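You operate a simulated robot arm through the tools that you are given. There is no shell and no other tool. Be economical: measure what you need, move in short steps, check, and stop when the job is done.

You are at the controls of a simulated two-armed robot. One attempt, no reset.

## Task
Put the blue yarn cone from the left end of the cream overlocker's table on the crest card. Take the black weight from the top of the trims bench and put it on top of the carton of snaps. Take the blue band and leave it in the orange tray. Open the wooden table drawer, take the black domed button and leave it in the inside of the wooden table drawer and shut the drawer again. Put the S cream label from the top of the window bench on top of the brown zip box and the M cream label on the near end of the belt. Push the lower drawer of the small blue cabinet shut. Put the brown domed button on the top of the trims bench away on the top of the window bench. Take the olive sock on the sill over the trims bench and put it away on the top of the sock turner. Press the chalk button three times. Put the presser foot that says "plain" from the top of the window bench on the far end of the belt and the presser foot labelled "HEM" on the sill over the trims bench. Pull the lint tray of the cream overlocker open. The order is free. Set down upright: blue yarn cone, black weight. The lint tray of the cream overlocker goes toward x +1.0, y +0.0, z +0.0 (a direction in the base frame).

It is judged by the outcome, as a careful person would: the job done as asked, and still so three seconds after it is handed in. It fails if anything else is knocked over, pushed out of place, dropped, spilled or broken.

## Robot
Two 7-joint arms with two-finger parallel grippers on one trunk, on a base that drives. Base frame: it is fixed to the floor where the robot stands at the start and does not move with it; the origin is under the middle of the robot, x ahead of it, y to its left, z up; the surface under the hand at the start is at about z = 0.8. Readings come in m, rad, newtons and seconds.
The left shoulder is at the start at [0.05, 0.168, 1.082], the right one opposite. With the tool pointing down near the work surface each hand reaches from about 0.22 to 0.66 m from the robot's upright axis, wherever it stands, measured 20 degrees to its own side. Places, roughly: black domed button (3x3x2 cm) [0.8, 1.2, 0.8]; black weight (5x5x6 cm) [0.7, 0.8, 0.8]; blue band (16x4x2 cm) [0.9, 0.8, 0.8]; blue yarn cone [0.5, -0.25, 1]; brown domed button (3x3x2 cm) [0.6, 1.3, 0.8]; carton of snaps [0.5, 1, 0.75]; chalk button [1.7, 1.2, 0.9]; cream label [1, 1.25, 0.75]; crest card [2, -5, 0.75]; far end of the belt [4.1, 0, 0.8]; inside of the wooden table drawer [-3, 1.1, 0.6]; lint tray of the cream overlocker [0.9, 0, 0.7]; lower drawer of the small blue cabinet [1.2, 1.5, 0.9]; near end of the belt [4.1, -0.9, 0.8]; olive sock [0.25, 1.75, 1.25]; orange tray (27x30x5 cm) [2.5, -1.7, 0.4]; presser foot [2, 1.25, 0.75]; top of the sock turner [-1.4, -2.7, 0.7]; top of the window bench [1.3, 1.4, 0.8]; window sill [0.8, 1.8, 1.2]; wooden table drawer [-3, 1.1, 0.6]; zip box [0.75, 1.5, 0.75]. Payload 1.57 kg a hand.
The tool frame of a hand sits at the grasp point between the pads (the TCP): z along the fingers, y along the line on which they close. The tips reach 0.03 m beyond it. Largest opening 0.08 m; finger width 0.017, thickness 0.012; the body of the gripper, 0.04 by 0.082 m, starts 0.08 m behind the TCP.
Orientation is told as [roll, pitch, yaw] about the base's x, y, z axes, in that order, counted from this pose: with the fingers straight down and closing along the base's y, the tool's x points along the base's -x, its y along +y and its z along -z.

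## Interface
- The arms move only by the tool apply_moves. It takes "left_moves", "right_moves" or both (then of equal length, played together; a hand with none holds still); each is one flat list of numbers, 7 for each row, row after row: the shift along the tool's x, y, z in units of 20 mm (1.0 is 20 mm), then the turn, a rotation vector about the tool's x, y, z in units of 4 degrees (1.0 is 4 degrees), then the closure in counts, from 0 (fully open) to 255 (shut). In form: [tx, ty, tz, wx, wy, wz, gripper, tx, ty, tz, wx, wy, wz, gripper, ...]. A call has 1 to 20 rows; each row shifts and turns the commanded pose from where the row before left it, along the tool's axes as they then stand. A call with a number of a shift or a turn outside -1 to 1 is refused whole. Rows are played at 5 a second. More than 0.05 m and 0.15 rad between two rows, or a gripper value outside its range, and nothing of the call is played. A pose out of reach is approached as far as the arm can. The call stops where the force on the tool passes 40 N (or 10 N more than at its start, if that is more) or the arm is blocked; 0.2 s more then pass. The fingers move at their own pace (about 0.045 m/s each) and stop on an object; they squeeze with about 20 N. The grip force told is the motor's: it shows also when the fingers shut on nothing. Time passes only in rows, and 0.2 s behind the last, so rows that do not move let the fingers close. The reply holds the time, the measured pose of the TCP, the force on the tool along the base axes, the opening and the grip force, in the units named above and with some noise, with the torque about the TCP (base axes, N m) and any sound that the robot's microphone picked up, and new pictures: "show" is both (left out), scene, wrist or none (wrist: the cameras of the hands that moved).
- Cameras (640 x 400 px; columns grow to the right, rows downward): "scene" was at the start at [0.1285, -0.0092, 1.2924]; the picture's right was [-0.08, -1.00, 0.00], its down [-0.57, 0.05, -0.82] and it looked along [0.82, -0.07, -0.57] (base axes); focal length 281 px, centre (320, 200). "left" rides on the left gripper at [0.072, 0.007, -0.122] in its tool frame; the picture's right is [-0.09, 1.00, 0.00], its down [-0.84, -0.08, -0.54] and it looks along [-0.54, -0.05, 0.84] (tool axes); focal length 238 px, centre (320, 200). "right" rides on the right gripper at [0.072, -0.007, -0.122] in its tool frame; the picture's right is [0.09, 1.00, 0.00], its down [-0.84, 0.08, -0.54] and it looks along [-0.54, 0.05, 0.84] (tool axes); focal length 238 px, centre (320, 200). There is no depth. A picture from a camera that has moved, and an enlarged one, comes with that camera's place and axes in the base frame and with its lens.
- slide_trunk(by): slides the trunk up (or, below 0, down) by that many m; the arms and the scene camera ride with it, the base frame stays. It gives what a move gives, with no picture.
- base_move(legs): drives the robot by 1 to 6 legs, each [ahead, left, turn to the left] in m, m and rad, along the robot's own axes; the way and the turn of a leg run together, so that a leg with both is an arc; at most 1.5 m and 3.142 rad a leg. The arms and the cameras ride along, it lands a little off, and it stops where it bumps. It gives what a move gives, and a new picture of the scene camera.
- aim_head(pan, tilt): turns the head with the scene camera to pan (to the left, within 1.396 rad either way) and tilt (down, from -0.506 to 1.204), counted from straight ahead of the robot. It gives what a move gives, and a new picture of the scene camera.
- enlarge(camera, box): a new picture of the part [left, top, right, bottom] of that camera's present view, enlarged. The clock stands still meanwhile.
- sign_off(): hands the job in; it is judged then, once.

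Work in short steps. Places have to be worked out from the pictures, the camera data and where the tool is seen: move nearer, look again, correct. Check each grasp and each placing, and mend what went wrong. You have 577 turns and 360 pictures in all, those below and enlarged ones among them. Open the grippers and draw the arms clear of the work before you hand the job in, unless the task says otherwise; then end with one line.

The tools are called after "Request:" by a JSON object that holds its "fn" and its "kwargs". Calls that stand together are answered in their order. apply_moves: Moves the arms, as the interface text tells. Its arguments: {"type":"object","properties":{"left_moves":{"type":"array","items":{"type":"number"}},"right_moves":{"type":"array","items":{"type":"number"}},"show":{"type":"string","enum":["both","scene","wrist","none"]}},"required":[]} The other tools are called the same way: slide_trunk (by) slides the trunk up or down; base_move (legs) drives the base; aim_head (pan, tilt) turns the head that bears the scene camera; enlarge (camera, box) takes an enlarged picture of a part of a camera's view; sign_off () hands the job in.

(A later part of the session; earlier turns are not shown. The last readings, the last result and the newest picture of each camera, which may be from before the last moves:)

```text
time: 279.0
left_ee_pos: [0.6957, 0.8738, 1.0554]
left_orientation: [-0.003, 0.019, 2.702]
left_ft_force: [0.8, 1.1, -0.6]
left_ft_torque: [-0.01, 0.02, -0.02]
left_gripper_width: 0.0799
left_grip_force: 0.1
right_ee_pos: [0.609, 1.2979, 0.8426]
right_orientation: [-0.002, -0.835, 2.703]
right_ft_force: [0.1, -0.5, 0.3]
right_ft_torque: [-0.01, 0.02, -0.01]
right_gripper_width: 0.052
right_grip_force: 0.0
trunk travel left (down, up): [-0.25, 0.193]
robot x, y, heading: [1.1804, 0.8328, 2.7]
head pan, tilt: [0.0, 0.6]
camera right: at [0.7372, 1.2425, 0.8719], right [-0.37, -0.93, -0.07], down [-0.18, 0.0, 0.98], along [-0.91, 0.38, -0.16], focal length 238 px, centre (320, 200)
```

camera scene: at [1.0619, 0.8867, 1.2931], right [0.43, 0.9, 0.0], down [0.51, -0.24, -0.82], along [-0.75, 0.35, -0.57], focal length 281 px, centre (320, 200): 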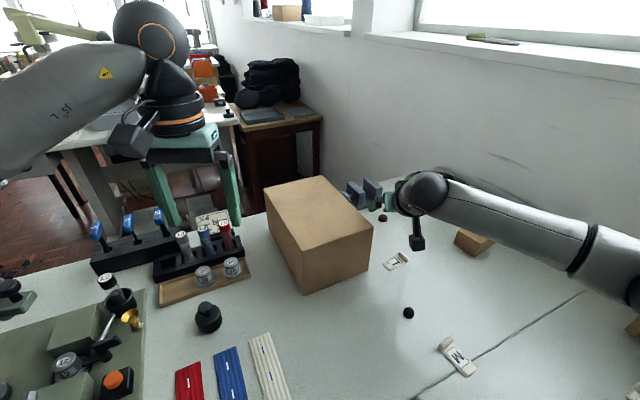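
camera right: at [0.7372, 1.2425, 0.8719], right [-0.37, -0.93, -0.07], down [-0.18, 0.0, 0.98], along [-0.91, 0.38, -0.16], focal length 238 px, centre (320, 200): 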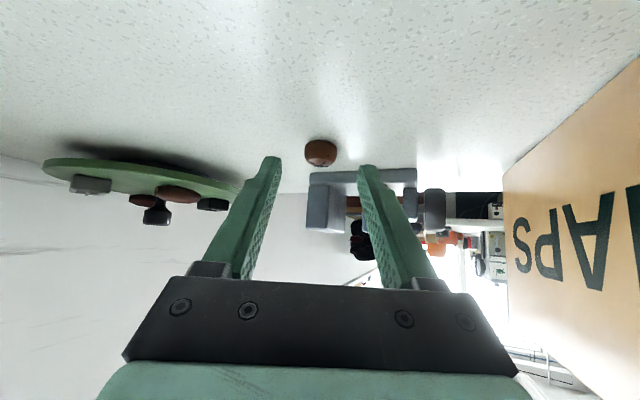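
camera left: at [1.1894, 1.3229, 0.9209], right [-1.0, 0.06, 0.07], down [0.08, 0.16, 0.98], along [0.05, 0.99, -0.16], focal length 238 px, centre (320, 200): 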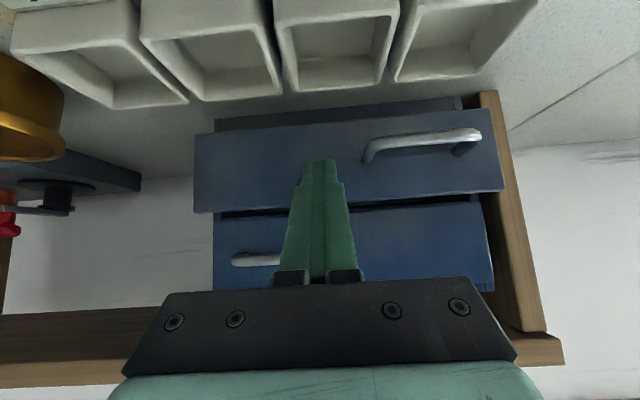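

Request:
{"fn": "apply_moves", "kwargs": {"right_moves": [0.15, 0, 0.85, 0, 0, 0, 90, 0, 0, 0, 0, 0, 0, 200, 0, 0, 0, 0, 0, 0, 255, 0, 0, 0, 0, 0, 0, 255], "show": "wrist"}}

```text
time: 280.0
left_ee_pos: [0.6959, 0.8748, 1.0553]
left_orientation: [-0.004, 0.02, 2.702]
left_ft_force: [0.8, -0.8, -0.2]
left_ft_torque: [0.0, 0.02, -0.02]
left_gripper_width: 0.0797
left_grip_force: 0.0
right_ee_pos: [0.6018, 1.3022, 0.8305]
right_orientation: [-0.001, -0.835, 2.702]
right_ft_force: [-0.4, 0.1, 0.3]
right_ft_torque: [0.04, 0.02, 0.03]
right_gripper_width: 0.0
right_grip_force: 8.9
trunk travel left (down, up): [-0.25, 0.193]
robot x, y, heading: [1.1759, 0.8338, 2.702]
head pan, tilt: [0.0, 0.6]
camera right: at [0.7282, 1.2464, 0.8591], right [-0.37, -0.93, -0.07], down [-0.18, 0.0, 0.98], along [-0.91, 0.38, -0.16], focal length 238 px, centre (320, 200)
```

right: 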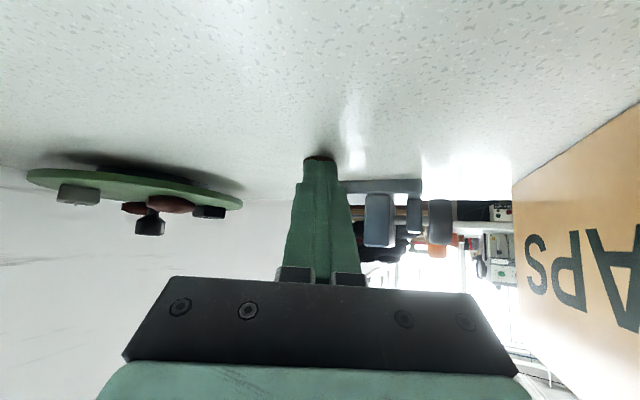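

Missed; open and look.

Request:
{"fn": "apply_moves", "kwargs": {"right_moves": [0, 0, 0, 0, 0, 0, 90, 0, 0, 0, 0, 0, 0, 90, 0, 0, 0, 0, 0, 0, 90], "show": "wrist"}}

Request:
{"fn": "enlarge", "kwargs": {"camera": "right", "box": [240, 100, 400, 220]}}

```text
time: 280.8
left_ee_pos: [0.6956, 0.8752, 1.0556]
left_orientation: [-0.005, 0.019, 2.702]
left_ft_force: [0.1, -0.5, -0.7]
left_ft_torque: [-0.01, -0.01, 0.02]
left_gripper_width: 0.0796
left_grip_force: 0.1
right_ee_pos: [0.6001, 1.3012, 0.8306]
right_orientation: [-0.002, -0.837, 2.702]
right_ft_force: [-0.4, 0.3, 0.1]
right_ft_torque: [0.02, 0.0, 0.0]
right_gripper_width: 0.0521
right_grip_force: 0.0
trunk travel left (down, up): [-0.25, 0.193]
robot x, y, heading: [1.1769, 0.8314, 2.697]
head pan, tilt: [0.0, 0.6]
camera right: at [0.7283, 1.2465, 0.8591], right [-0.37, -0.93, -0.07], down [-0.18, 0.0, 0.98], along [-0.91, 0.38, -0.16], focal length 238 px, centre (320, 200)
```

right: 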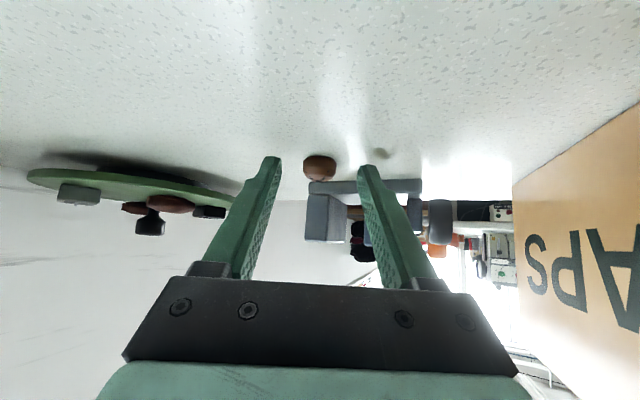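

```text
3.33 times, centred on (320, 160) of right
camera zoom: at [0.7283, 1.2465, 0.8591], right [-0.37, -0.93, -0.07], down [-0.18, 0.0, 0.98], along [-0.91, 0.38, -0.16], focal length 794 px, centre (320, 333)
```

zoom: 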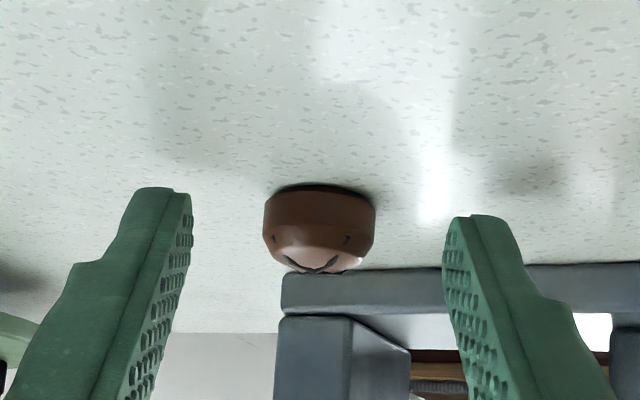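

Button is ~15-20 mm further. Advance 24 mm horizontally and close.

Request:
{"fn": "apply_moves", "kwargs": {"right_moves": [-0.33, 0, 0.45, 0, 0, 0, 90, -0.33, 0, 0.45, 0, 0, 0, 90, -0.1, 0, 0.2, 0, 0, 0, 90, 0, 0, 0, 0, 0, 0, 200, 0, 0, 0, 0, 0, 0, 255, 0, 0, 0, 0, 0, 0, 255], "show": "wrist"}}

```text
time: 282.2
left_ee_pos: [0.6941, 0.8755, 1.0556]
left_orientation: [-0.004, 0.02, 2.702]
left_ft_force: [-1.2, 0.5, -0.4]
left_ft_torque: [0.01, -0.01, 0.02]
left_gripper_width: 0.0802
left_grip_force: 0.1
right_ee_pos: [0.5757, 1.3126, 0.8275]
right_orientation: [-0.001, -0.836, 2.702]
right_ft_force: [1.1, 0.4, -0.2]
right_ft_torque: [-0.01, 0.0, 0.0]
right_gripper_width: 0.0214
right_grip_force: 19.7
trunk travel left (down, up): [-0.25, 0.193]
robot x, y, heading: [1.1764, 0.831, 2.698]
head pan, tilt: [0.0, 0.6]
camera right: at [0.7039, 1.2581, 0.856], right [-0.37, -0.93, -0.07], down [-0.18, 0.0, 0.98], along [-0.91, 0.38, -0.16], focal length 238 px, centre (320, 200)
```

right: 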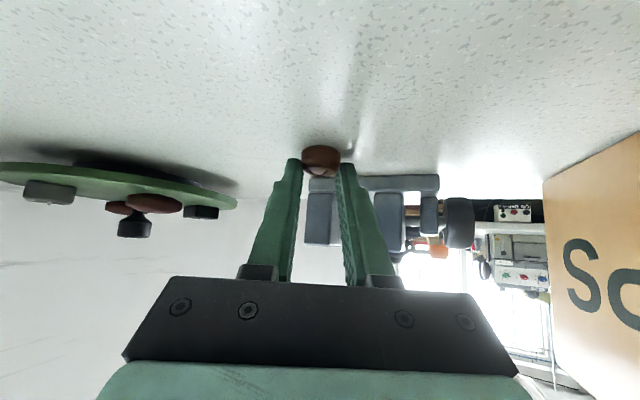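

Only the front chord is held; reopen, advance 10 mm more and close again.

Request:
{"fn": "apply_moves", "kwargs": {"right_moves": [0, 0, 0, 0, 0, 0, 110, 0, 0, 0, 0, 0, 0, 110, -0.33, 0, 0.37, 0, 0, 0, 110, -0.17, 0, 0.19, 0, 0, 0, 110, 0, 0, 0, 0, 0, 0, 200, 0, 0, 0, 0, 0, 0, 255, 0, 0, 0, 0, 0, 0, 255], "show": "wrist"}}

```text
time: 283.8
left_ee_pos: [0.6958, 0.8753, 1.0553]
left_orientation: [-0.003, 0.017, 2.701]
left_ft_force: [-0.5, 0.6, -0.2]
left_ft_torque: [0.01, -0.04, 0.03]
left_gripper_width: 0.0802
left_grip_force: 0.1
right_ee_pos: [0.5619, 1.3193, 0.8251]
right_orientation: [-0.001, -0.834, 2.702]
right_ft_force: [0.1, -0.4, 1.1]
right_ft_torque: [-0.04, 0.02, 0.01]
right_gripper_width: 0.0
right_grip_force: 12.4
trunk travel left (down, up): [-0.25, 0.193]
robot x, y, heading: [1.1746, 0.8329, 2.698]
head pan, tilt: [0.0, 0.6]
camera right: at [0.691, 1.2645, 0.855], right [-0.37, -0.93, -0.07], down [-0.18, 0.0, 0.98], along [-0.91, 0.38, -0.16], focal length 238 px, centre (320, 200)
```

right: 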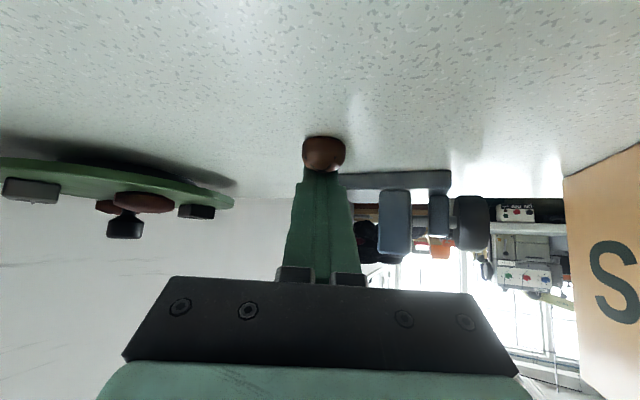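

The fingers overshot above the button (its centre ≈(0.572,1.317)). Open, move back 26 mm and close with the tips around it.

Request:
{"fn": "apply_moves", "kwargs": {"right_moves": [0, 0, 0, 0, 0, 0, 70, 0, 0, 0, 0, 0, 0, 70, 0.4, 0, -0.53, 0, 0, 0, 70, 0.4, 0, -0.53, 0, 0, 0, 70, 0, 0, 0, 0, 0, 0, 70], "show": "none"}}

Request:
{"fn": "enlarge", "kwargs": {"camera": "right", "box": [220, 90, 420, 220]}}

```text
time: 285.0
left_ee_pos: [0.6957, 0.8736, 1.0558]
left_orientation: [-0.003, 0.02, 2.703]
left_ft_force: [0.1, 0.1, -0.5]
left_ft_torque: [0.06, 0.03, 0.01]
left_gripper_width: 0.0799
left_grip_force: 0.1
right_ee_pos: [0.5869, 1.3093, 0.8293]
right_orientation: [-0.002, -0.835, 2.701]
right_ft_force: [-0.1, 0.2, -1.1]
right_ft_torque: [0.01, -0.02, -0.02]
right_gripper_width: 0.0582
right_grip_force: 0.1
trunk travel left (down, up): [-0.25, 0.193]
robot x, y, heading: [1.1791, 0.834, 2.697]
head pan, tilt: [0.0, 0.6]
```

```text
3.08 times, centred on (320, 155) of right
camera zoom: at [0.7151, 1.2543, 0.8576], right [-0.37, -0.93, -0.07], down [-0.18, 0.0, 0.98], along [-0.91, 0.38, -0.16], focal length 733 px, centre (320, 338)
```

zoom: 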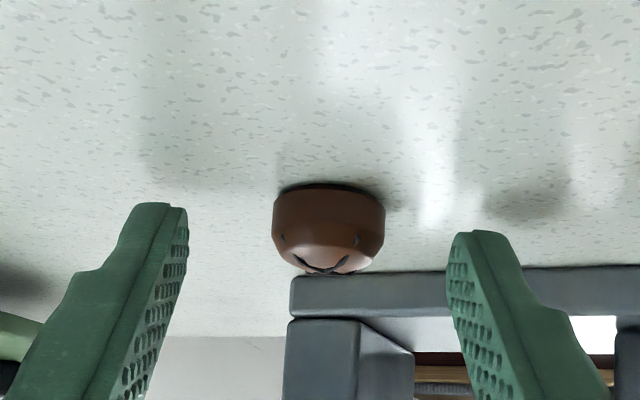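

Request:
{"fn": "apply_moves", "kwargs": {"right_moves": [-0.21, 0, 0.4, 0, 0, 0, 70, 0, 0, 0, 0, 0, 0, 160, 0, 0, 0, 0, 0, 0, 255, 0, 0, 0, 0, 0, 0, 255], "show": "wrist"}}

```text
time: 286.0
left_ee_pos: [0.6962, 0.874, 1.0544]
left_orientation: [-0.005, 0.017, 2.702]
left_ft_force: [1.1, -0.9, 0.3]
left_ft_torque: [0.02, 0.01, -0.01]
left_gripper_width: 0.0798
left_grip_force: 0.1
right_ee_pos: [0.5786, 1.3123, 0.8269]
right_orientation: [0.0, -0.836, 2.701]
right_ft_force: [0.3, -0.6, 0.4]
right_ft_torque: [-0.01, 0.01, -0.04]
right_gripper_width: 0.0222
right_grip_force: 19.3
trunk travel left (down, up): [-0.25, 0.193]
robot x, y, heading: [1.1766, 0.8344, 2.7]
head pan, tilt: [0.0, 0.6]
camera right: at [0.7069, 1.2576, 0.8553], right [-0.37, -0.93, -0.07], down [-0.18, 0.0, 0.98], along [-0.91, 0.38, -0.16], focal length 238 px, centre (320, 200)
```

right: 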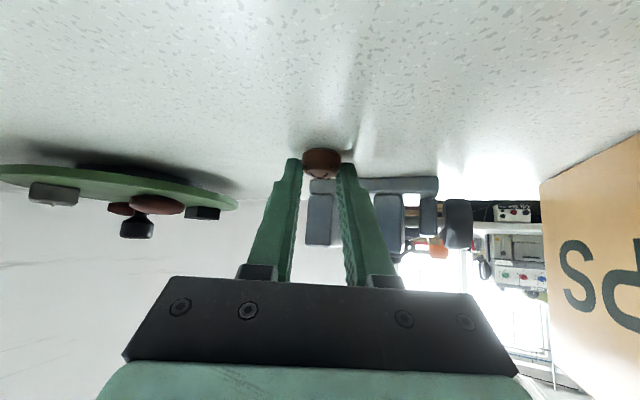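

Held at 22 mm. Lift straight up and check.

Request:
{"fn": "apply_moves", "kwargs": {"right_moves": [-0.37, 0, -0.33, 0, 0, 0, 255, -0.37, 0, -0.33, 0, 0, 0, 255, -0.74, 0, -0.67, 0, 0, 0, 255, -0.74, 0, -0.67, 0, 0, 0, 255], "show": "wrist"}}

```text
time: 287.0
left_ee_pos: [0.695, 0.8737, 1.0545]
left_orientation: [-0.004, 0.018, 2.701]
left_ft_force: [-0.1, 0.0, 0.7]
left_ft_torque: [0.04, 0.0, 0.0]
left_gripper_width: 0.08
left_grip_force: 0.0
right_ee_pos: [0.5789, 1.3117, 0.8868]
right_orientation: [-0.001, -0.837, 2.701]
right_ft_force: [-0.3, 0.1, -0.1]
right_ft_torque: [0.0, 0.01, -0.01]
right_gripper_width: 0.0211
right_grip_force: 20.4
trunk travel left (down, up): [-0.25, 0.193]
robot x, y, heading: [1.1782, 0.8328, 2.696]
head pan, tilt: [0.0, 0.6]
camera right: at [0.707, 1.2565, 0.9148], right [-0.37, -0.93, -0.07], down [-0.18, 0.0, 0.98], along [-0.91, 0.38, -0.16], focal length 238 px, centre (320, 200)
```

right: 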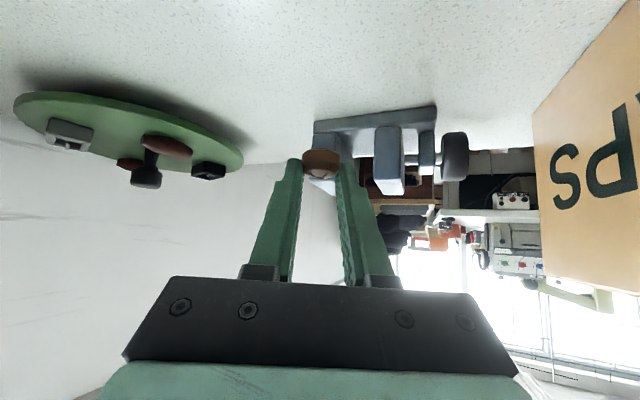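

Button is held. Retract, then rotate the base right 0.34 rad and set it on the window bench.

Request:
{"fn": "apply_moves", "kwargs": {"right_moves": [0.6, 0, -0.96, 0, 0, 0, 255, 0.6, 0, -0.96, 0, 0, 0, 255, 0.6, 0, -0.96, 0, 0, 0, 255, 0.6, 0, -0.96, 0, 0, 0, 255, 0.6, 0, -0.96, 0, 0, 0, 255, 0.6, 0, -0.96, 0, 0, 0, 255, 0.6, 0, -0.96, 0, 0, 0, 255, 0.6, 0, -0.96, 0, 0, 0, 255, 0.6, 0, -0.96, 0, 0, 0, 255, 0.6, 0, -0.96, 0, 0, 0, 255], "show": "none"}}

Request:
{"fn": "base_move", "kwargs": {"legs": [[0, 0, -0.5]]}}

```text
time: 289.2
left_ee_pos: [0.6945, 0.8734, 1.0551]
left_orientation: [-0.004, 0.019, 2.702]
left_ft_force: [-0.3, 0.7, -0.1]
left_ft_torque: [0.02, 0.03, 0.02]
left_gripper_width: 0.08
left_grip_force: 0.1
right_ee_pos: [0.7805, 1.217, 0.9262]
right_orientation: [-0.002, -0.837, 2.701]
right_ft_force: [-0.6, 0.0, -0.7]
right_ft_torque: [-0.01, 0.0, -0.03]
right_gripper_width: 0.0218
right_grip_force: 19.8
trunk travel left (down, up): [-0.25, 0.193]
robot x, y, heading: [1.1791, 0.8354, 2.703]
head pan, tilt: [0.0, 0.6]
```

```text
time: 291.0
left_ee_pos: [0.7754, 1.1007, 1.0556]
left_orientation: [-0.005, 0.019, 2.204]
left_ft_force: [-0.1, -0.3, 0.7]
left_ft_torque: [0.03, -0.02, -0.04]
left_gripper_width: 0.08
left_grip_force: 0.1
right_ee_pos: [1.0134, 1.3598, 0.9255]
right_orientation: [-0.001, -0.835, 2.201]
right_ft_force: [0.0, 0.6, -0.4]
right_ft_torque: [-0.03, -0.02, 0.0]
right_gripper_width: 0.0221
right_grip_force: 20.1
trunk travel left (down, up): [-0.25, 0.193]
robot x, y, heading: [1.1749, 0.8326, 2.199]
head pan, tilt: [0.0, 0.6]
camera scene: at [1.1027, 0.9358, 1.2931], right [0.81, 0.59, 0.0], down [0.33, -0.46, -0.83], along [-0.49, 0.67, -0.56], focal length 281 px, centre (320, 200)
```

scene: 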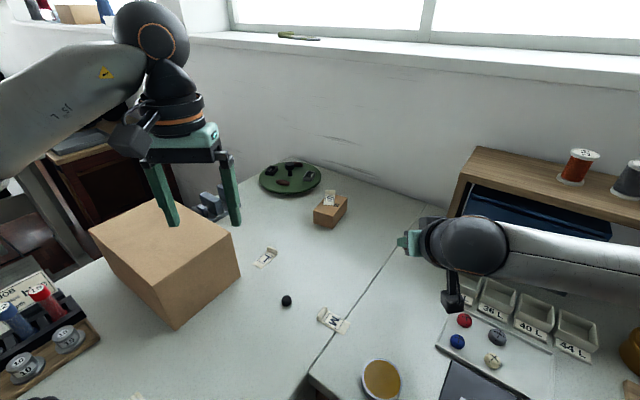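

Tip is above (1.0,1.38) on the window bench. Lower to table height.

Request:
{"fn": "apply_moves", "kwargs": {"right_moves": [0.72, 0, 0.646, 0, 0, 0, 255, 0.72, 0, 0.646, 0, 0, 0, 255, 0.72, 0, 0.646, 0, 0, 0, 255, 0.72, 0, 0.646, 0, 0, 0, 255, 0.36, 0, 0.323, 0, 0, 0, 255, 0.25, 0, 0.23, 0, 0, 0, 255], "show": "wrist"}}

```text
time: 292.4
left_ee_pos: [0.7731, 1.1007, 1.0558]
left_orientation: [-0.004, 0.02, 2.203]
left_ft_force: [0.4, 0.8, 0.0]
left_ft_torque: [-0.01, -0.03, 0.01]
left_gripper_width: 0.0799
left_grip_force: 0.1
right_ee_pos: [1.0136, 1.3601, 0.8321]
right_orientation: [-0.001, -0.839, 2.202]
right_ft_force: [-0.1, 0.0, -0.1]
right_ft_torque: [0.0, -0.01, -0.01]
right_gripper_width: 0.0221
right_grip_force: 19.9
trunk travel left (down, up): [-0.25, 0.193]
robot x, y, heading: [1.1761, 0.8326, 2.203]
head pan, tilt: [0.0, 0.6]
camera right: at [1.1002, 1.2499, 0.8607], right [-0.77, -0.64, -0.07], down [-0.16, 0.08, 0.98], along [-0.62, 0.77, -0.16], focal length 238 px, centre (320, 200)
```

right: 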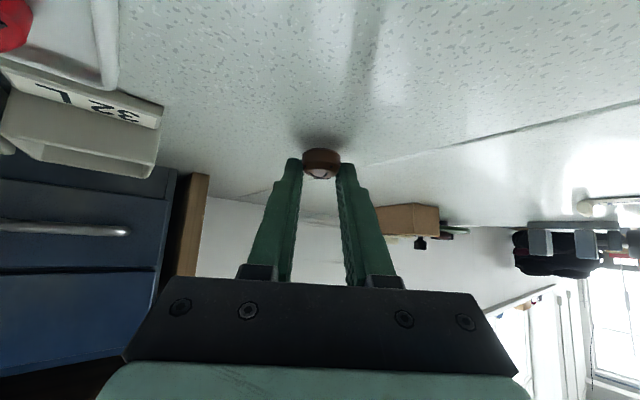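

Lower ~4 mm more and open, then withdraw along the fingers.

Request:
{"fn": "apply_moves", "kwargs": {"right_moves": [0.13, 0, 0.12, 0, 0, 0, 255, 0, 0, 0, 0, 0, 0, 160, 0, 0, 0, 0, 0, 0, 80, 0, 0, 0, 0, 0, 0, 80, 0, 0, -1, 0, 0, 0, 80, 0, 0, -1, 0, 0, 0, 80, 0, 0, -1, 0, 0, 0, 0], "show": "wrist"}}

```text
time: 294.0
left_ee_pos: [0.7743, 1.1011, 1.0547]
left_orientation: [-0.004, 0.02, 2.202]
left_ft_force: [0.6, -0.7, -0.7]
left_ft_torque: [-0.01, 0.0, -0.02]
left_gripper_width: 0.0802
left_grip_force: 0.0
right_ee_pos: [1.0394, 1.3243, 0.8696]
right_orientation: [0.0, -0.838, 2.2]
right_ft_force: [0.3, -0.1, 0.4]
right_ft_torque: [0.0, -0.01, -0.04]
right_gripper_width: 0.0799
right_grip_force: 0.0
trunk travel left (down, up): [-0.25, 0.193]
robot x, y, heading: [1.1763, 0.8327, 2.203]
head pan, tilt: [0.0, 0.6]
camera right: at [1.1264, 1.2131, 0.8978], right [-0.77, -0.64, -0.07], down [-0.16, 0.08, 0.98], along [-0.62, 0.77, -0.16], focal length 238 px, centre (320, 200)
```

right: 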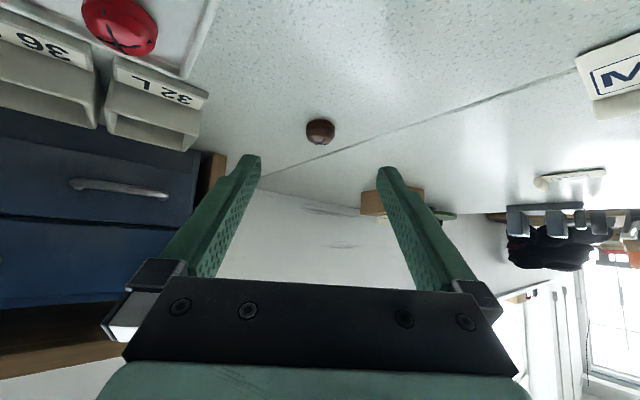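

Brown button is on the window bench. Now untilt the right hand, retract both, and turn to face -x for the black weight.

Request:
{"fn": "apply_moves", "kwargs": {"right_moves": [0, 0, -0.5, 0, 1, 0, 0, 0, 0, -0.5, 0, 1, 0, 0, 0, 0, -0.5, 0, 1, 0, 0, 0, 0, -0.5, 0, 1, 0, 0, 0, 0, -0.5, 0, 1, 0, 0, 0, 0, -0.5, 0, 1, 0, 0, 0, 0, -0.5, 0, 1, 0, 0, 0, 0, -0.5, 0, 1, 0, 0, 0, 0, -0.5, 0, 1, 0, 0, 0, 0, 0, 0, 1, 0, 0, 0, 0, 0, 0, 1, 0, 0, 0, 0, 0, 0, 1, 0, 0], "left_moves": [1, 0, 0, 0, 0, 0, 0, 1, 0, 0, 0, 0, 0, 0, 1, 0, 0, 0, 0, 0, 0, 1, 0, 0, 0, 0, 0, 0, 1, 0, 0, 0, 0, 0, 0, 0, 0, 0, 0, 0, 0, 0, 0, 0, 0, 0, 0, 0, 0, 0, 0, 0, 0, 0, 0, 0, 0, 0, 0, 0, 0, 0, 0, 0, 0, 0, 0, 0, 0, 0, 0, 0, 0, 0, 0, 0, 0, 0, 0, 0, 0, 0, 0, 0], "show": "none"}}

Request:
{"fn": "base_move", "kwargs": {"legs": [[-0.03, 0, 0], [0, 0, 0.97]]}}

```text
time: 296.6
left_ee_pos: [0.8331, 1.0205, 1.0562]
left_orientation: [-0.004, 0.018, 2.203]
left_ft_force: [0.0, 0.2, 0.3]
left_ft_torque: [0.03, 0.01, -0.02]
left_gripper_width: 0.0801
left_grip_force: 0.0
right_ee_pos: [1.0659, 1.2874, 0.9445]
right_orientation: [0.0, 0.002, 2.198]
right_ft_force: [-0.1, -0.6, -0.4]
right_ft_torque: [-0.01, 0.01, -0.05]
right_gripper_width: 0.0802
right_grip_force: 0.1
trunk travel left (down, up): [-0.25, 0.193]
robot x, y, heading: [1.1773, 0.8361, 2.195]
head pan, tilt: [0.0, 0.6]
```

```text
time: 299.9
left_ee_pos: [0.8474, 0.6325, 1.0567]
left_orientation: [-0.002, 0.018, -3.113]
left_ft_force: [0.2, 0.4, 0.5]
left_ft_torque: [0.01, -0.01, 0.01]
left_gripper_width: 0.0802
left_grip_force: 0.0
right_ee_pos: [0.7597, 0.9756, 0.9445]
right_orientation: [0.0, 0.002, -3.116]
right_ft_force: [0.0, -0.1, -0.1]
right_ft_torque: [-0.01, 0.0, 0.01]
right_gripper_width: 0.0801
right_grip_force: 0.1
trunk travel left (down, up): [-0.25, 0.193]
robot x, y, heading: [1.198, 0.8088, -3.119]
head pan, tilt: [0.0, 0.6]
camera scene: at [1.0674, 0.8044, 1.2931], right [-0.03, 1.0, 0.0], down [0.56, 0.01, -0.83], along [-0.82, -0.02, -0.56], focal length 281 px, centre (320, 200)
```

scene: 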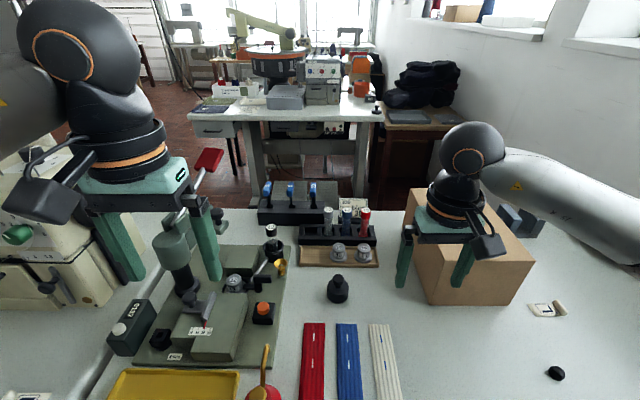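

Weight at (0.70,0.83). Bring the right hand above it.

Request:
{"fn": "apply_moves", "kwargs": {"right_moves": [-0.4, 1, 0, 0, 0, 0, 0, -0.4, 1, 0, 0, 0, 0, 0, -0.4, 1, 0, 0, 0, 0, 0, -0.4, 1, 0, 0, 0, 0, 0, -0.4, 1, 0, 0, 0, 0, 0, -0.4, 1, 0, 0, 0, 0, 0, -0.5, 1, 0, 0, 0, 0, 0], "show": "both"}}

```text
time: 301.5
left_ee_pos: [0.8451, 0.6306, 1.0565]
left_orientation: [-0.006, 0.019, -3.113]
left_ft_force: [-0.1, -0.2, -0.9]
left_ft_torque: [-0.04, 0.04, -0.03]
left_gripper_width: 0.0799
left_grip_force: 0.1
right_ee_pos: [0.7045, 0.833, 0.9444]
right_orientation: [-0.001, -0.001, -3.117]
right_ft_force: [-0.6, 0.0, -0.2]
right_ft_torque: [0.02, 0.02, 0.01]
right_gripper_width: 0.0799
right_grip_force: 0.1
trunk travel left (down, up): [-0.25, 0.193]
robot x, y, heading: [1.1911, 0.8097, -3.117]
head pan, tilt: [0.0, 0.6]
camera scene: at [1.0674, 0.8041, 1.2931], right [-0.02, 1.0, 0.0], down [0.56, 0.01, -0.83], along [-0.82, -0.02, -0.56], focal length 281 px, centre (320, 200)
camera right: at [0.7765, 0.839, 1.0671], right [0.12, -0.99, 0.0], down [-0.83, -0.1, 0.54], along [-0.54, -0.06, -0.84], focal length 238 px, centre (320, 200)
```

scene: 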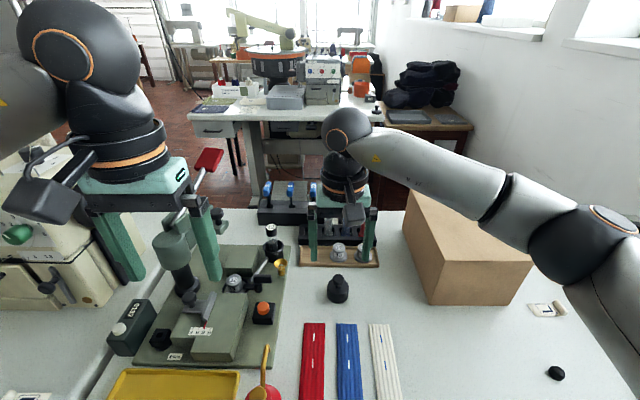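
right: 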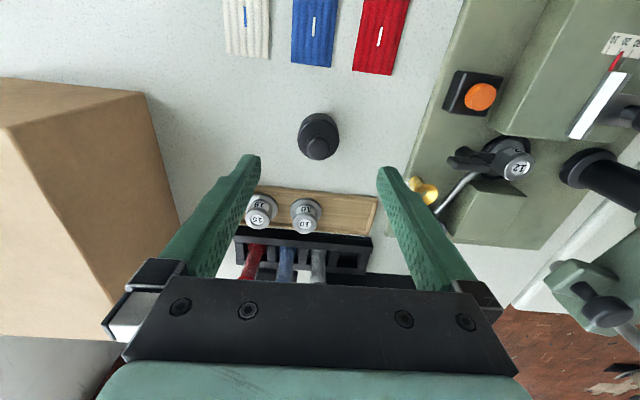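

Centred. Descend to z=0.842 and grip.

Request:
{"fn": "apply_moves", "kwargs": {"right_moves": [0, 0, 1, 0, 0, 0, 0, 0, 0, 1, 0, 0, 0, 0, 0, 0, 1, 0, 0, 0, 0, 0, 0, 1, 0, 0, 0, 0, 0, 0, 1, 0, 0, 0, 0, 0, 0, 0, 0, 0, 0, 150, 0, 0, 0, 0, 0, 0, 255, 0, 0, 0, 0, 0, 0, 255], "show": "wrist"}}

```text
time: 303.3
left_ee_pos: [0.8457, 0.6313, 1.0566]
left_orientation: [-0.003, 0.019, -3.113]
left_ft_force: [0.9, -0.5, 0.1]
left_ft_torque: [-0.02, -0.04, -0.04]
left_gripper_width: 0.08
left_grip_force: 0.1
right_ee_pos: [0.707, 0.8323, 0.8437]
right_orientation: [0.001, 0.002, -3.116]
right_ft_force: [-1.0, -0.5, -0.2]
right_ft_torque: [-0.04, 0.03, -0.01]
right_gripper_width: 0.0427
right_grip_force: 18.9
trunk travel left (down, up): [-0.25, 0.193]
robot x, y, heading: [1.192, 0.8087, -3.117]
head pan, tilt: [0.0, 0.6]
camera right: at [0.7775, 0.8403, 0.9661], right [0.12, -0.99, 0.0], down [-0.84, -0.1, 0.54], along [-0.54, -0.06, -0.84], focal length 238 px, centre (320, 200)
```

right: 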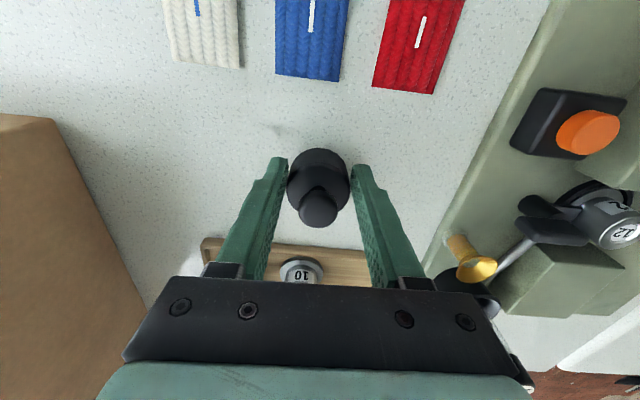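

Gripped (43 mm). Lift 16 cm.

Request:
{"fn": "apply_moves", "kwargs": {"right_moves": [0, 0, -1, 0, 0, 0, 255, 0, 0, -1, 0, 0, 0, 255, 0, 0, -1, 0, 0, 0, 255, 0, 0, -1, 0, 0, 0, 255, 0, 0, -1, 0, 0, 0, 255, 0, 0, -1, 0, 0, 0, 255, 0, 0, -1, 0, 0, 0, 255, 0, 0, -1, 0, 0, 0, 255], "show": "none"}}

Request:
{"fn": "apply_moves", "kwargs": {"right_moves": [-0.2, -1, 0, 0, 0, 0, 255, -0.2, -1, 0, 0, 0, 0, 255, -0.2, -1, 0, 0, 0, 0, 255, -0.2, -1, 0, 0, 0, 0, 255, -0.2, -1, 0, 0, 0, 0, 255, -0.2, -1, 0, 0, 0, 0, 255, -0.2, -1, 0, 0, 0, 0, 255, -0.2, -1, 0, 0, 0, 0, 255, -0.2, -1, 0, 0, 0, 0, 255, -0.2, -1, 0, 0, 0, 0, 255, -0.2, -1, 0, 0, 0, 0, 255, -0.2, -1, 0, 0, 0, 0, 255, -0.2, -1, 0, 0, 0, 0, 255], "show": "both"}}

```text
time: 305.1
left_ee_pos: [0.8462, 0.6314, 1.0572]
left_orientation: [-0.003, 0.019, -3.115]
left_ft_force: [-0.1, 0.3, -0.5]
left_ft_torque: [0.01, 0.01, 0.02]
left_gripper_width: 0.0799
left_grip_force: 0.0
right_ee_pos: [0.7025, 0.8337, 1.0041]
right_orientation: [0.001, 0.001, -3.115]
right_ft_force: [0.6, -0.5, -4.4]
right_ft_torque: [0.0, -0.03, 0.01]
right_gripper_width: 0.0425
right_grip_force: 20.3
trunk travel left (down, up): [-0.25, 0.193]
robot x, y, heading: [1.1926, 0.8117, -3.116]
head pan, tilt: [0.0, 0.6]
```

```text
time: 307.9
left_ee_pos: [0.8457, 0.6323, 1.0566]
left_orientation: [-0.003, 0.019, -3.115]
left_ft_force: [-0.2, 0.0, 0.0]
left_ft_torque: [-0.02, -0.03, 0.02]
left_gripper_width: 0.08
left_grip_force: 0.1
right_ee_pos: [0.6465, 1.0924, 1.0041]
right_orientation: [0.0, 0.001, -3.117]
right_ft_force: [-0.2, 0.0, -3.2]
right_ft_torque: [0.0, -0.05, -0.02]
right_gripper_width: 0.0428
right_grip_force: 20.2
trunk travel left (down, up): [-0.25, 0.193]
robot x, y, heading: [1.193, 0.8135, -3.117]
head pan, tilt: [0.0, 0.6]
camera scene: at [1.0671, 0.8048, 1.2931], right [-0.03, 1.0, 0.0], down [0.56, 0.01, -0.82], along [-0.82, -0.02, -0.57], focal length 281 px, centre (320, 200)
camera right: at [0.7172, 1.0995, 1.1263], right [0.12, -0.99, 0.0], down [-0.84, -0.1, 0.54], along [-0.54, -0.06, -0.84], focal length 238 px, centre (320, 200)
```

scene: 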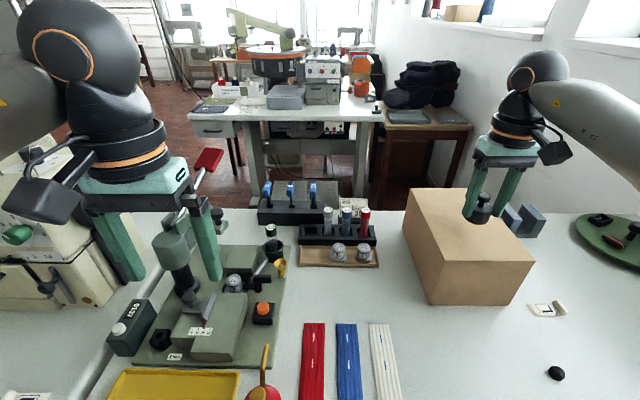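
right: 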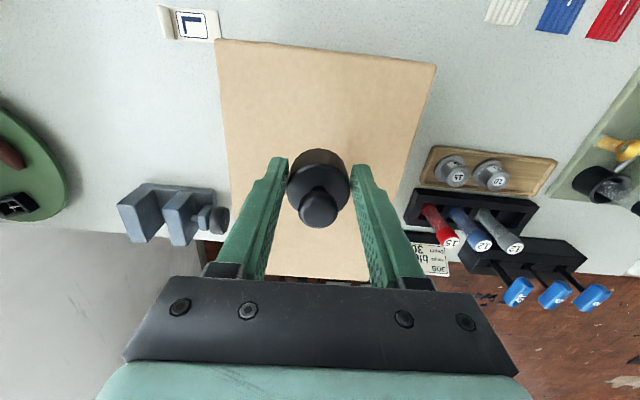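

Well above the carton top; lower gently to contact.

Request:
{"fn": "apply_moves", "kwargs": {"right_moves": [-0.5, 0, 0.6, 0, 0, 0, 255, 0, 0, 0.6, 0, 0, 0, 255, 0, 0, 0.4, 0, 0, 0, 255, 0, 0, 0.2, 0, 0, 0, 255, 0, 0, 0.2, 0, 0, 0, 255], "show": "none"}}

```text
time: 309.1
left_ee_pos: [0.8471, 0.6311, 1.0569]
left_orientation: [-0.003, 0.018, -3.115]
left_ft_force: [0.5, 0.9, 0.2]
left_ft_torque: [0.03, 0.0, -0.03]
left_gripper_width: 0.0799
left_grip_force: 0.0
right_ee_pos: [0.6371, 1.0911, 0.9665]
right_orientation: [0.001, -0.001, -3.116]
right_ft_force: [4.2, 1.9, 12.4]
right_ft_torque: [0.04, 0.04, 0.05]
right_gripper_width: 0.0415
right_grip_force: 19.5
trunk travel left (down, up): [-0.25, 0.193]
robot x, y, heading: [1.1942, 0.8108, -3.122]
head pan, tilt: [0.0, 0.6]
```

Contact (12 N). Release and rise.

Request:
{"fn": "apply_moves", "kwargs": {"right_moves": [0, 0, -0.1, 0, 0, 0, 200, 0, 0, 0, 0, 0, 0, 80, 0, 0, 0, 0, 0, 0, 0, 0, 0, 0, 0, 0, 0, 0, 0, 0, -1, 0, 0, 0, 0, 0, 0, -1, 0, 0, 0, 0, 0, 0, -1, 0, 0, 0, 0], "show": "wrist"}}

```text
time: 310.7
left_ee_pos: [0.8465, 0.6319, 1.0564]
left_orientation: [-0.004, 0.019, -3.113]
left_ft_force: [0.4, 0.7, 0.7]
left_ft_torque: [-0.03, 0.02, 0.03]
left_gripper_width: 0.08
left_grip_force: 0.0
right_ee_pos: [0.6356, 1.0909, 1.0266]
right_orientation: [-0.001, 0.002, -3.116]
right_ft_force: [0.5, -0.1, -0.3]
right_ft_torque: [0.02, 0.03, 0.0]
right_gripper_width: 0.0801
right_grip_force: 0.0
trunk travel left (down, up): [-0.25, 0.193]
robot x, y, heading: [1.197, 0.8095, -3.117]
head pan, tilt: [0.0, 0.6]
camera right: at [0.708, 1.0983, 1.1493], right [0.12, -0.99, 0.0], down [-0.84, -0.1, 0.54], along [-0.54, -0.06, -0.84], focal length 238 px, centre (320, 200)
```

right: 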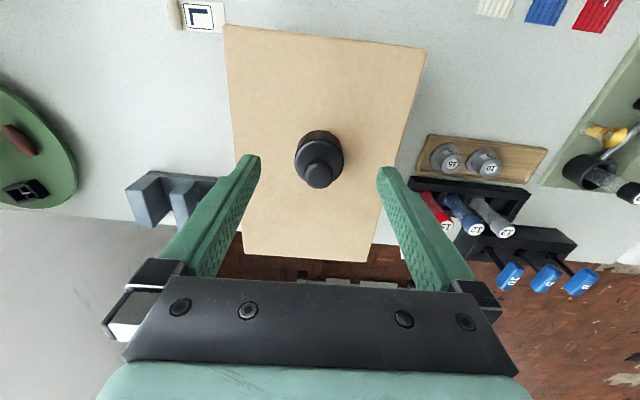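

The weight stands on the carton. Turn right 0.34 rad so the left hand reaches the blue band and the right hand the M label.

Request:
{"fn": "base_move", "kwargs": {"legs": [[0, 0, -0.36]]}}

```text
time: 312.3
left_ee_pos: [0.8073, 0.7678, 1.0572]
left_orientation: [-0.004, 0.019, 2.806]
left_ft_force: [-0.7, 0.1, -0.3]
left_ft_torque: [-0.02, 0.0, 0.0]
left_gripper_width: 0.0801
left_grip_force: 0.2
right_ee_pos: [0.773, 1.2719, 1.0261]
right_orientation: [0.0, 0.0, 2.804]
right_ft_force: [-0.2, 0.4, -0.1]
right_ft_torque: [-0.02, -0.02, 0.0]
right_gripper_width: 0.08
right_grip_force: 0.1
trunk travel left (down, up): [-0.25, 0.193]
robot x, y, heading: [1.1941, 0.8103, 2.803]
head pan, tilt: [0.0, 0.6]
camera scene: at [1.0747, 0.8505, 1.2931], right [0.33, 0.94, 0.0], down [0.53, -0.19, -0.83], along [-0.78, 0.27, -0.56], focal length 281 px, centre (320, 200)
```

scene: 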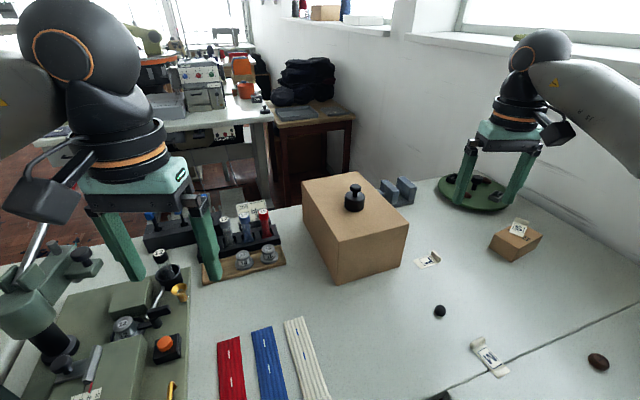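

Blue band centre ≈(0.83,0.846), axis along x. Bring the left hand above it aligned with yaw π.

Request:
{"fn": "apply_moves", "kwargs": {"left_moves": [0, -1, 1, 0, 0, -1, 100, 0, -1, 1, 0, 0, -1, 100, 0, -1, 1, 0, 0, -1, 100, 0, -0.7, 1, 0, 0, -1, 100, 0.7, 0, 1, 0, 0, -0.7, 100, 0.6, 0, 1, 0, 0, 0, 100], "show": "wrist"}}

```text
time: 313.7
left_ee_pos: [0.8517, 0.8377, 0.9372]
left_orientation: [0.001, 0.019, 3.134]
left_ft_force: [0.3, 0.1, -0.1]
left_ft_torque: [-0.01, 0.0, 0.01]
left_gripper_width: 0.0487
left_grip_force: 0.0
right_ee_pos: [0.7738, 1.2731, 1.0277]
right_orientation: [0.001, 0.002, 2.803]
right_ft_force: [0.0, 0.1, 0.0]
right_ft_torque: [-0.02, -0.01, -0.03]
right_gripper_width: 0.08
right_grip_force: 0.0
trunk travel left (down, up): [-0.25, 0.193]
robot x, y, heading: [1.1998, 0.8135, 2.803]
head pan, tilt: [0.0, 0.6]
camera left: at [0.9208, 0.831, 1.061], right [-0.1, -1.0, 0.0], down [-0.85, 0.08, 0.53], along [-0.52, 0.05, -0.85], focal length 238 px, centre (320, 200)
```

left: 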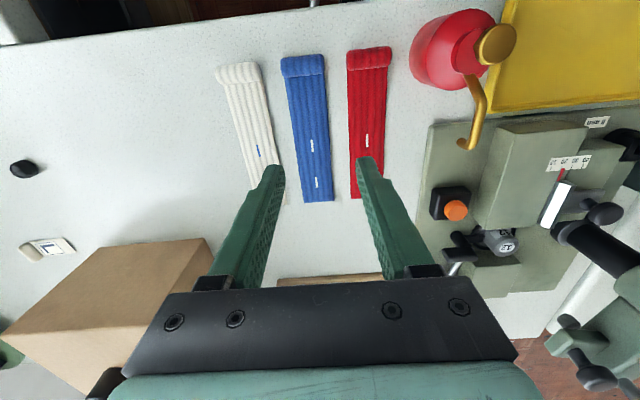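

Straddle the blue band near its inner end where gaps are wider.

Request:
{"fn": "apply_moves", "kwargs": {"left_moves": [-0.9, -0.5, 0, 0, 0, 0, 76, -0.9, 0, 0, 0, 0, 0, 76, -0.8, 0, 1, 0, 0, 0, 76, 0, 0, 1, 0, 0, 0, 76, 0, 0, 1, 0, 0, 0, 76], "show": "wrist"}}

```text
time: 314.9
left_ee_pos: [0.8005, 0.8459, 0.8756]
left_orientation: [0.002, 0.018, 3.133]
left_ft_force: [0.2, 0.5, -0.9]
left_ft_torque: [0.0, -0.01, 0.02]
left_gripper_width: 0.0562
left_grip_force: 0.0
right_ee_pos: [0.7724, 1.2721, 1.0264]
right_orientation: [0.0, 0.001, 2.803]
right_ft_force: [0.6, 0.3, 0.2]
right_ft_torque: [0.03, -0.06, 0.01]
right_gripper_width: 0.0799
right_grip_force: 0.1
trunk travel left (down, up): [-0.25, 0.193]
robot x, y, heading: [1.1992, 0.8113, 2.805]
head pan, tilt: [0.0, 0.6]
camera left: at [0.8699, 0.8396, 1.0009], right [-0.1, -0.99, 0.0], down [-0.85, 0.09, 0.53], along [-0.52, 0.05, -0.85], focal length 238 px, centre (320, 200)
```

left: 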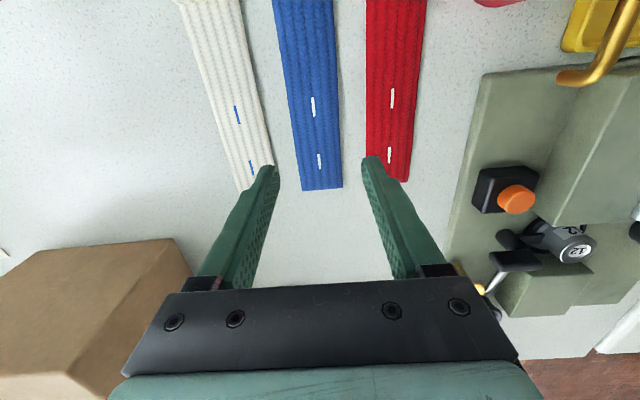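

Request:
{"fn": "apply_moves", "kwargs": {"left_moves": [0, 0, 0.6, 0, 0, 0, 96, 0, 0, 0.6, 0, 0, 0, 96, 0, 0, 0.5, 0, 0, 0, 96], "show": "wrist"}}

```text
time: 315.7
left_ee_pos: [0.8015, 0.847, 0.8426]
left_orientation: [0.001, 0.019, 3.134]
left_ft_force: [0.1, 0.4, -0.3]
left_ft_torque: [0.0, -0.02, 0.02]
left_gripper_width: 0.05
left_grip_force: 0.1
right_ee_pos: [0.7739, 1.2715, 1.027]
right_orientation: [0.0, 0.0, 2.802]
right_ft_force: [-0.4, 0.1, 0.0]
right_ft_torque: [0.0, -0.02, -0.01]
right_gripper_width: 0.0803
right_grip_force: 0.0
trunk travel left (down, up): [-0.25, 0.193]
robot x, y, heading: [1.1948, 0.8058, 2.808]
head pan, tilt: [0.0, 0.6]
camera left: at [0.8708, 0.8401, 0.9674], right [-0.1, -0.99, 0.0], down [-0.85, 0.08, 0.53], along [-0.52, 0.05, -0.85], focal length 238 px, centre (320, 200)
```

left: 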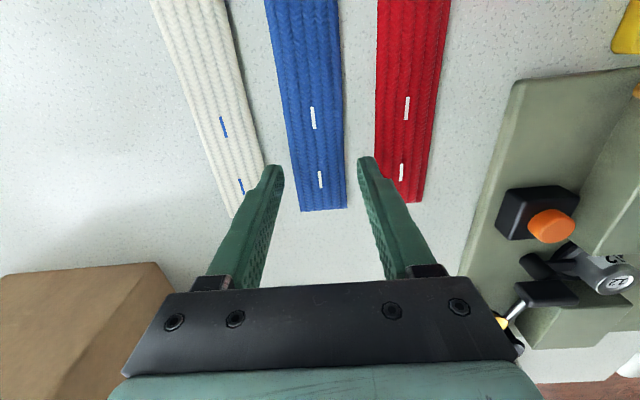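

Request:
{"fn": "apply_moves", "kwargs": {"left_moves": [0, 0, 0.35, 0, 0, 0, 100, 0, 0, 0, 0, 0, 0, 200, 0, 0, 0, 0, 0, 0, 255, 0, 0, 0, 0, 0, 0, 255], "show": "wrist"}}

```text
time: 316.7
left_ee_pos: [0.8007, 0.8467, 0.8364]
left_orientation: [0.002, 0.018, 3.135]
left_ft_force: [0.3, 0.2, 2.7]
left_ft_torque: [0.02, 0.02, 0.03]
left_gripper_width: 0.0
left_grip_force: 12.1
right_ee_pos: [0.7738, 1.2722, 1.0259]
right_orientation: [0.0, 0.002, 2.802]
right_ft_force: [0.3, -0.5, -0.7]
right_ft_torque: [0.02, 0.01, -0.01]
right_gripper_width: 0.0801
right_grip_force: 0.0
trunk travel left (down, up): [-0.25, 0.193]
robot x, y, heading: [1.1929, 0.8073, 2.803]
head pan, tilt: [0.0, 0.6]
camera left: at [0.8705, 0.8405, 0.9607], right [-0.1, -0.99, 0.0], down [-0.85, 0.09, 0.53], along [-0.52, 0.05, -0.85], focal length 238 px, centre (320, 200)
```

left: 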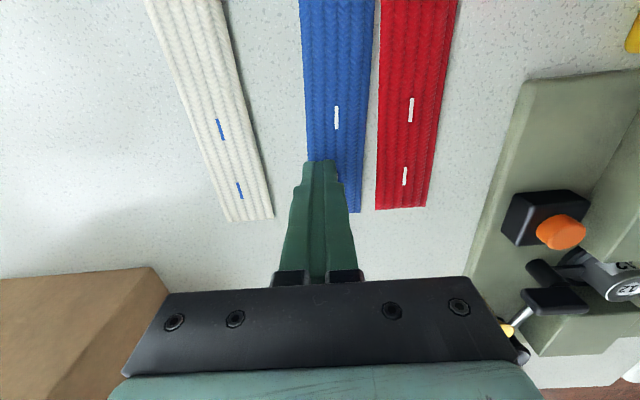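

The fingers rode over the thin part. Open, rise and look again; the folded (+x) end is thicker.

Request:
{"fn": "apply_moves", "kwargs": {"left_moves": [0, 0, -0.5, 0, 0, 0, 100, 1, 0, -1, 0, 0, 0, 100, 1, 0, -1, 0, 0, 0, 100, 1, 0, -1, 0, 0, 0, 100, 1, 0, -1, 0, 0, 0, 100], "show": "wrist"}}

```text
time: 317.9
left_ee_pos: [0.8799, 0.8488, 0.9269]
left_orientation: [0.003, 0.019, 3.133]
left_ft_force: [-0.8, -0.4, -0.1]
left_ft_torque: [-0.02, -0.02, 0.02]
left_gripper_width: 0.0487
left_grip_force: 0.1
right_ee_pos: [0.7734, 1.2725, 1.0269]
right_orientation: [0.0, 0.002, 2.803]
right_ft_force: [-0.3, -0.6, -0.4]
right_ft_torque: [-0.01, -0.05, -0.03]
right_gripper_width: 0.0803
right_grip_force: 0.1
trunk travel left (down, up): [-0.25, 0.193]
robot x, y, heading: [1.1943, 0.8113, 2.806]
head pan, tilt: [0.0, 0.6]
camera left: at [0.9497, 0.8414, 1.0521], right [-0.1, -1.0, 0.0], down [-0.85, 0.08, 0.53], along [-0.52, 0.05, -0.85], focal length 238 px, centre (320, 200)
```

left: 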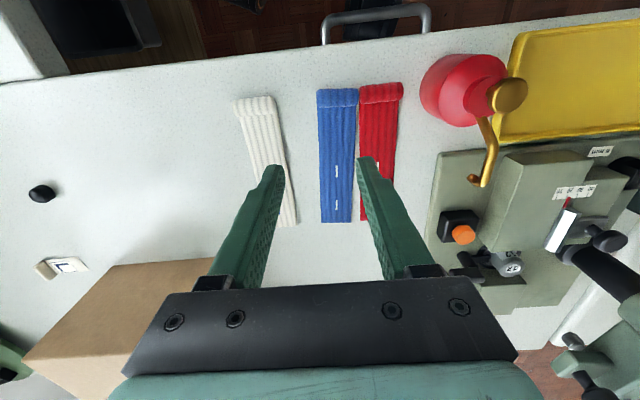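

Blue is now against red. Press lightly on it with closed fingers and drag it ~20 mm back toward the gap (+y).

Request:
{"fn": "apply_moves", "kwargs": {"left_moves": [-0.75, 0.42, 1, 0, 0, 0, 255, -0.75, 0.42, 1, 0, 0, 0, 255, 0, 0, 1, 0, 0, 0, 255, 0, 0, 1, 0, 0, 0, 255, 0, 0, 0.5, 0, 0, 0, 255, 0, 0, 0.15, 0, 0, 0, 255], "show": "none"}}

```text
time: 319.3
left_ee_pos: [0.8518, 0.8304, 0.8346]
left_orientation: [-0.001, 0.016, 3.133]
left_ft_force: [2.3, -5.4, 19.0]
left_ft_torque: [-0.18, -0.01, -0.03]
left_gripper_width: 0.0
left_grip_force: 19.8
right_ee_pos: [0.7732, 1.2715, 1.0277]
right_orientation: [0.001, 0.0, 2.801]
right_ft_force: [-0.3, -0.5, -0.3]
right_ft_torque: [-0.04, 0.02, -0.01]
right_gripper_width: 0.08
right_grip_force: 0.1
trunk travel left (down, up): [-0.25, 0.193]
robot x, y, heading: [1.1932, 0.8095, 2.805]
head pan, tilt: [0.0, 0.6]
```

Request:
{"fn": "apply_moves", "kwargs": {"left_moves": [0, -0.4, 0, 0, 0, 0, 255, 0, -0.4, 0, 0, 0, 0, 255, 0, -0.4, 0, 0, 0, 0, 255, 0, 0, -1, 0, 0, 0, 255, 0.5, 0, -1, 0, 0, 0, 255, 0.5, 0, -1, 0, 0, 0, 255], "show": "wrist"}}

```text
time: 320.7
left_ee_pos: [0.8702, 0.8553, 0.8918]
left_orientation: [0.001, 0.018, 3.134]
left_ft_force: [-0.1, -0.5, -0.2]
left_ft_torque: [0.01, -0.02, -0.03]
left_gripper_width: 0.0001
left_grip_force: 19.7
right_ee_pos: [0.7723, 1.2718, 1.0271]
right_orientation: [0.0, 0.002, 2.803]
right_ft_force: [-0.4, 1.0, 0.6]
right_ft_torque: [0.01, 0.01, 0.02]
right_gripper_width: 0.0799
right_grip_force: 0.1
trunk travel left (down, up): [-0.25, 0.193]
robot x, y, heading: [1.198, 0.8066, 2.807]
head pan, tilt: [0.0, 0.6]
camera left: at [0.9398, 0.8486, 1.0171], right [-0.1, -0.99, 0.0], down [-0.85, 0.09, 0.52], along [-0.52, 0.05, -0.85], focal length 238 px, centre (320, 200)
```

left: 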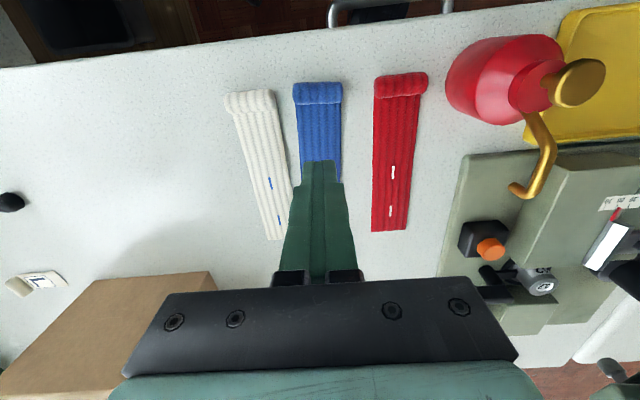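

Dragging works. Nudge it back 7 mm toward red to equalise both gaps.

Request:
{"fn": "apply_moves", "kwargs": {"left_moves": [-0.7, 0, 1, 0, 0, 0, 255, 0, 0, 1, 0, 0, 0, 255, 0, 0, 0.82, 0, 0, 0, 255, 0, 0, 0.06, 0, 0, 0, 255, 0, 0.38, 0, 0, 0, 0, 255, 0, 0, -1, 0, 0, 0, 255, 1, 0, -1, 0, 0, 0, 255, 1, 0, -1, 0, 0, 0, 100], "show": "wrist"}}

```text
time: 322.5
left_ee_pos: [0.897, 0.8471, 0.8975]
left_orientation: [0.004, 0.02, 3.134]
left_ft_force: [-0.4, -0.5, 0.4]
left_ft_torque: [0.0, -0.03, 0.0]
left_gripper_width: 0.032
left_grip_force: 0.0
right_ee_pos: [0.7747, 1.2716, 1.0268]
right_orientation: [0.001, 0.003, 2.802]
right_ft_force: [0.7, -0.5, 0.4]
right_ft_torque: [0.0, 0.02, -0.01]
right_gripper_width: 0.0801
right_grip_force: 0.0
trunk travel left (down, up): [-0.25, 0.193]
robot x, y, heading: [1.1972, 0.8095, 2.8]
head pan, tilt: [0.0, 0.6]
camera left: at [0.9666, 0.8403, 1.0212], right [-0.1, -0.99, 0.0], down [-0.85, 0.09, 0.53], along [-0.52, 0.05, -0.85], focal length 238 px, centre (320, 200)
```

left: 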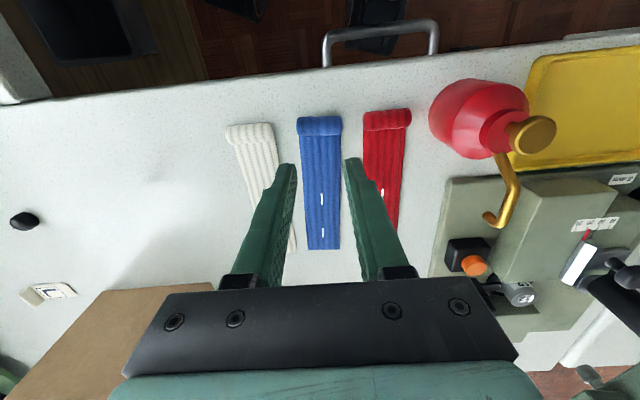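

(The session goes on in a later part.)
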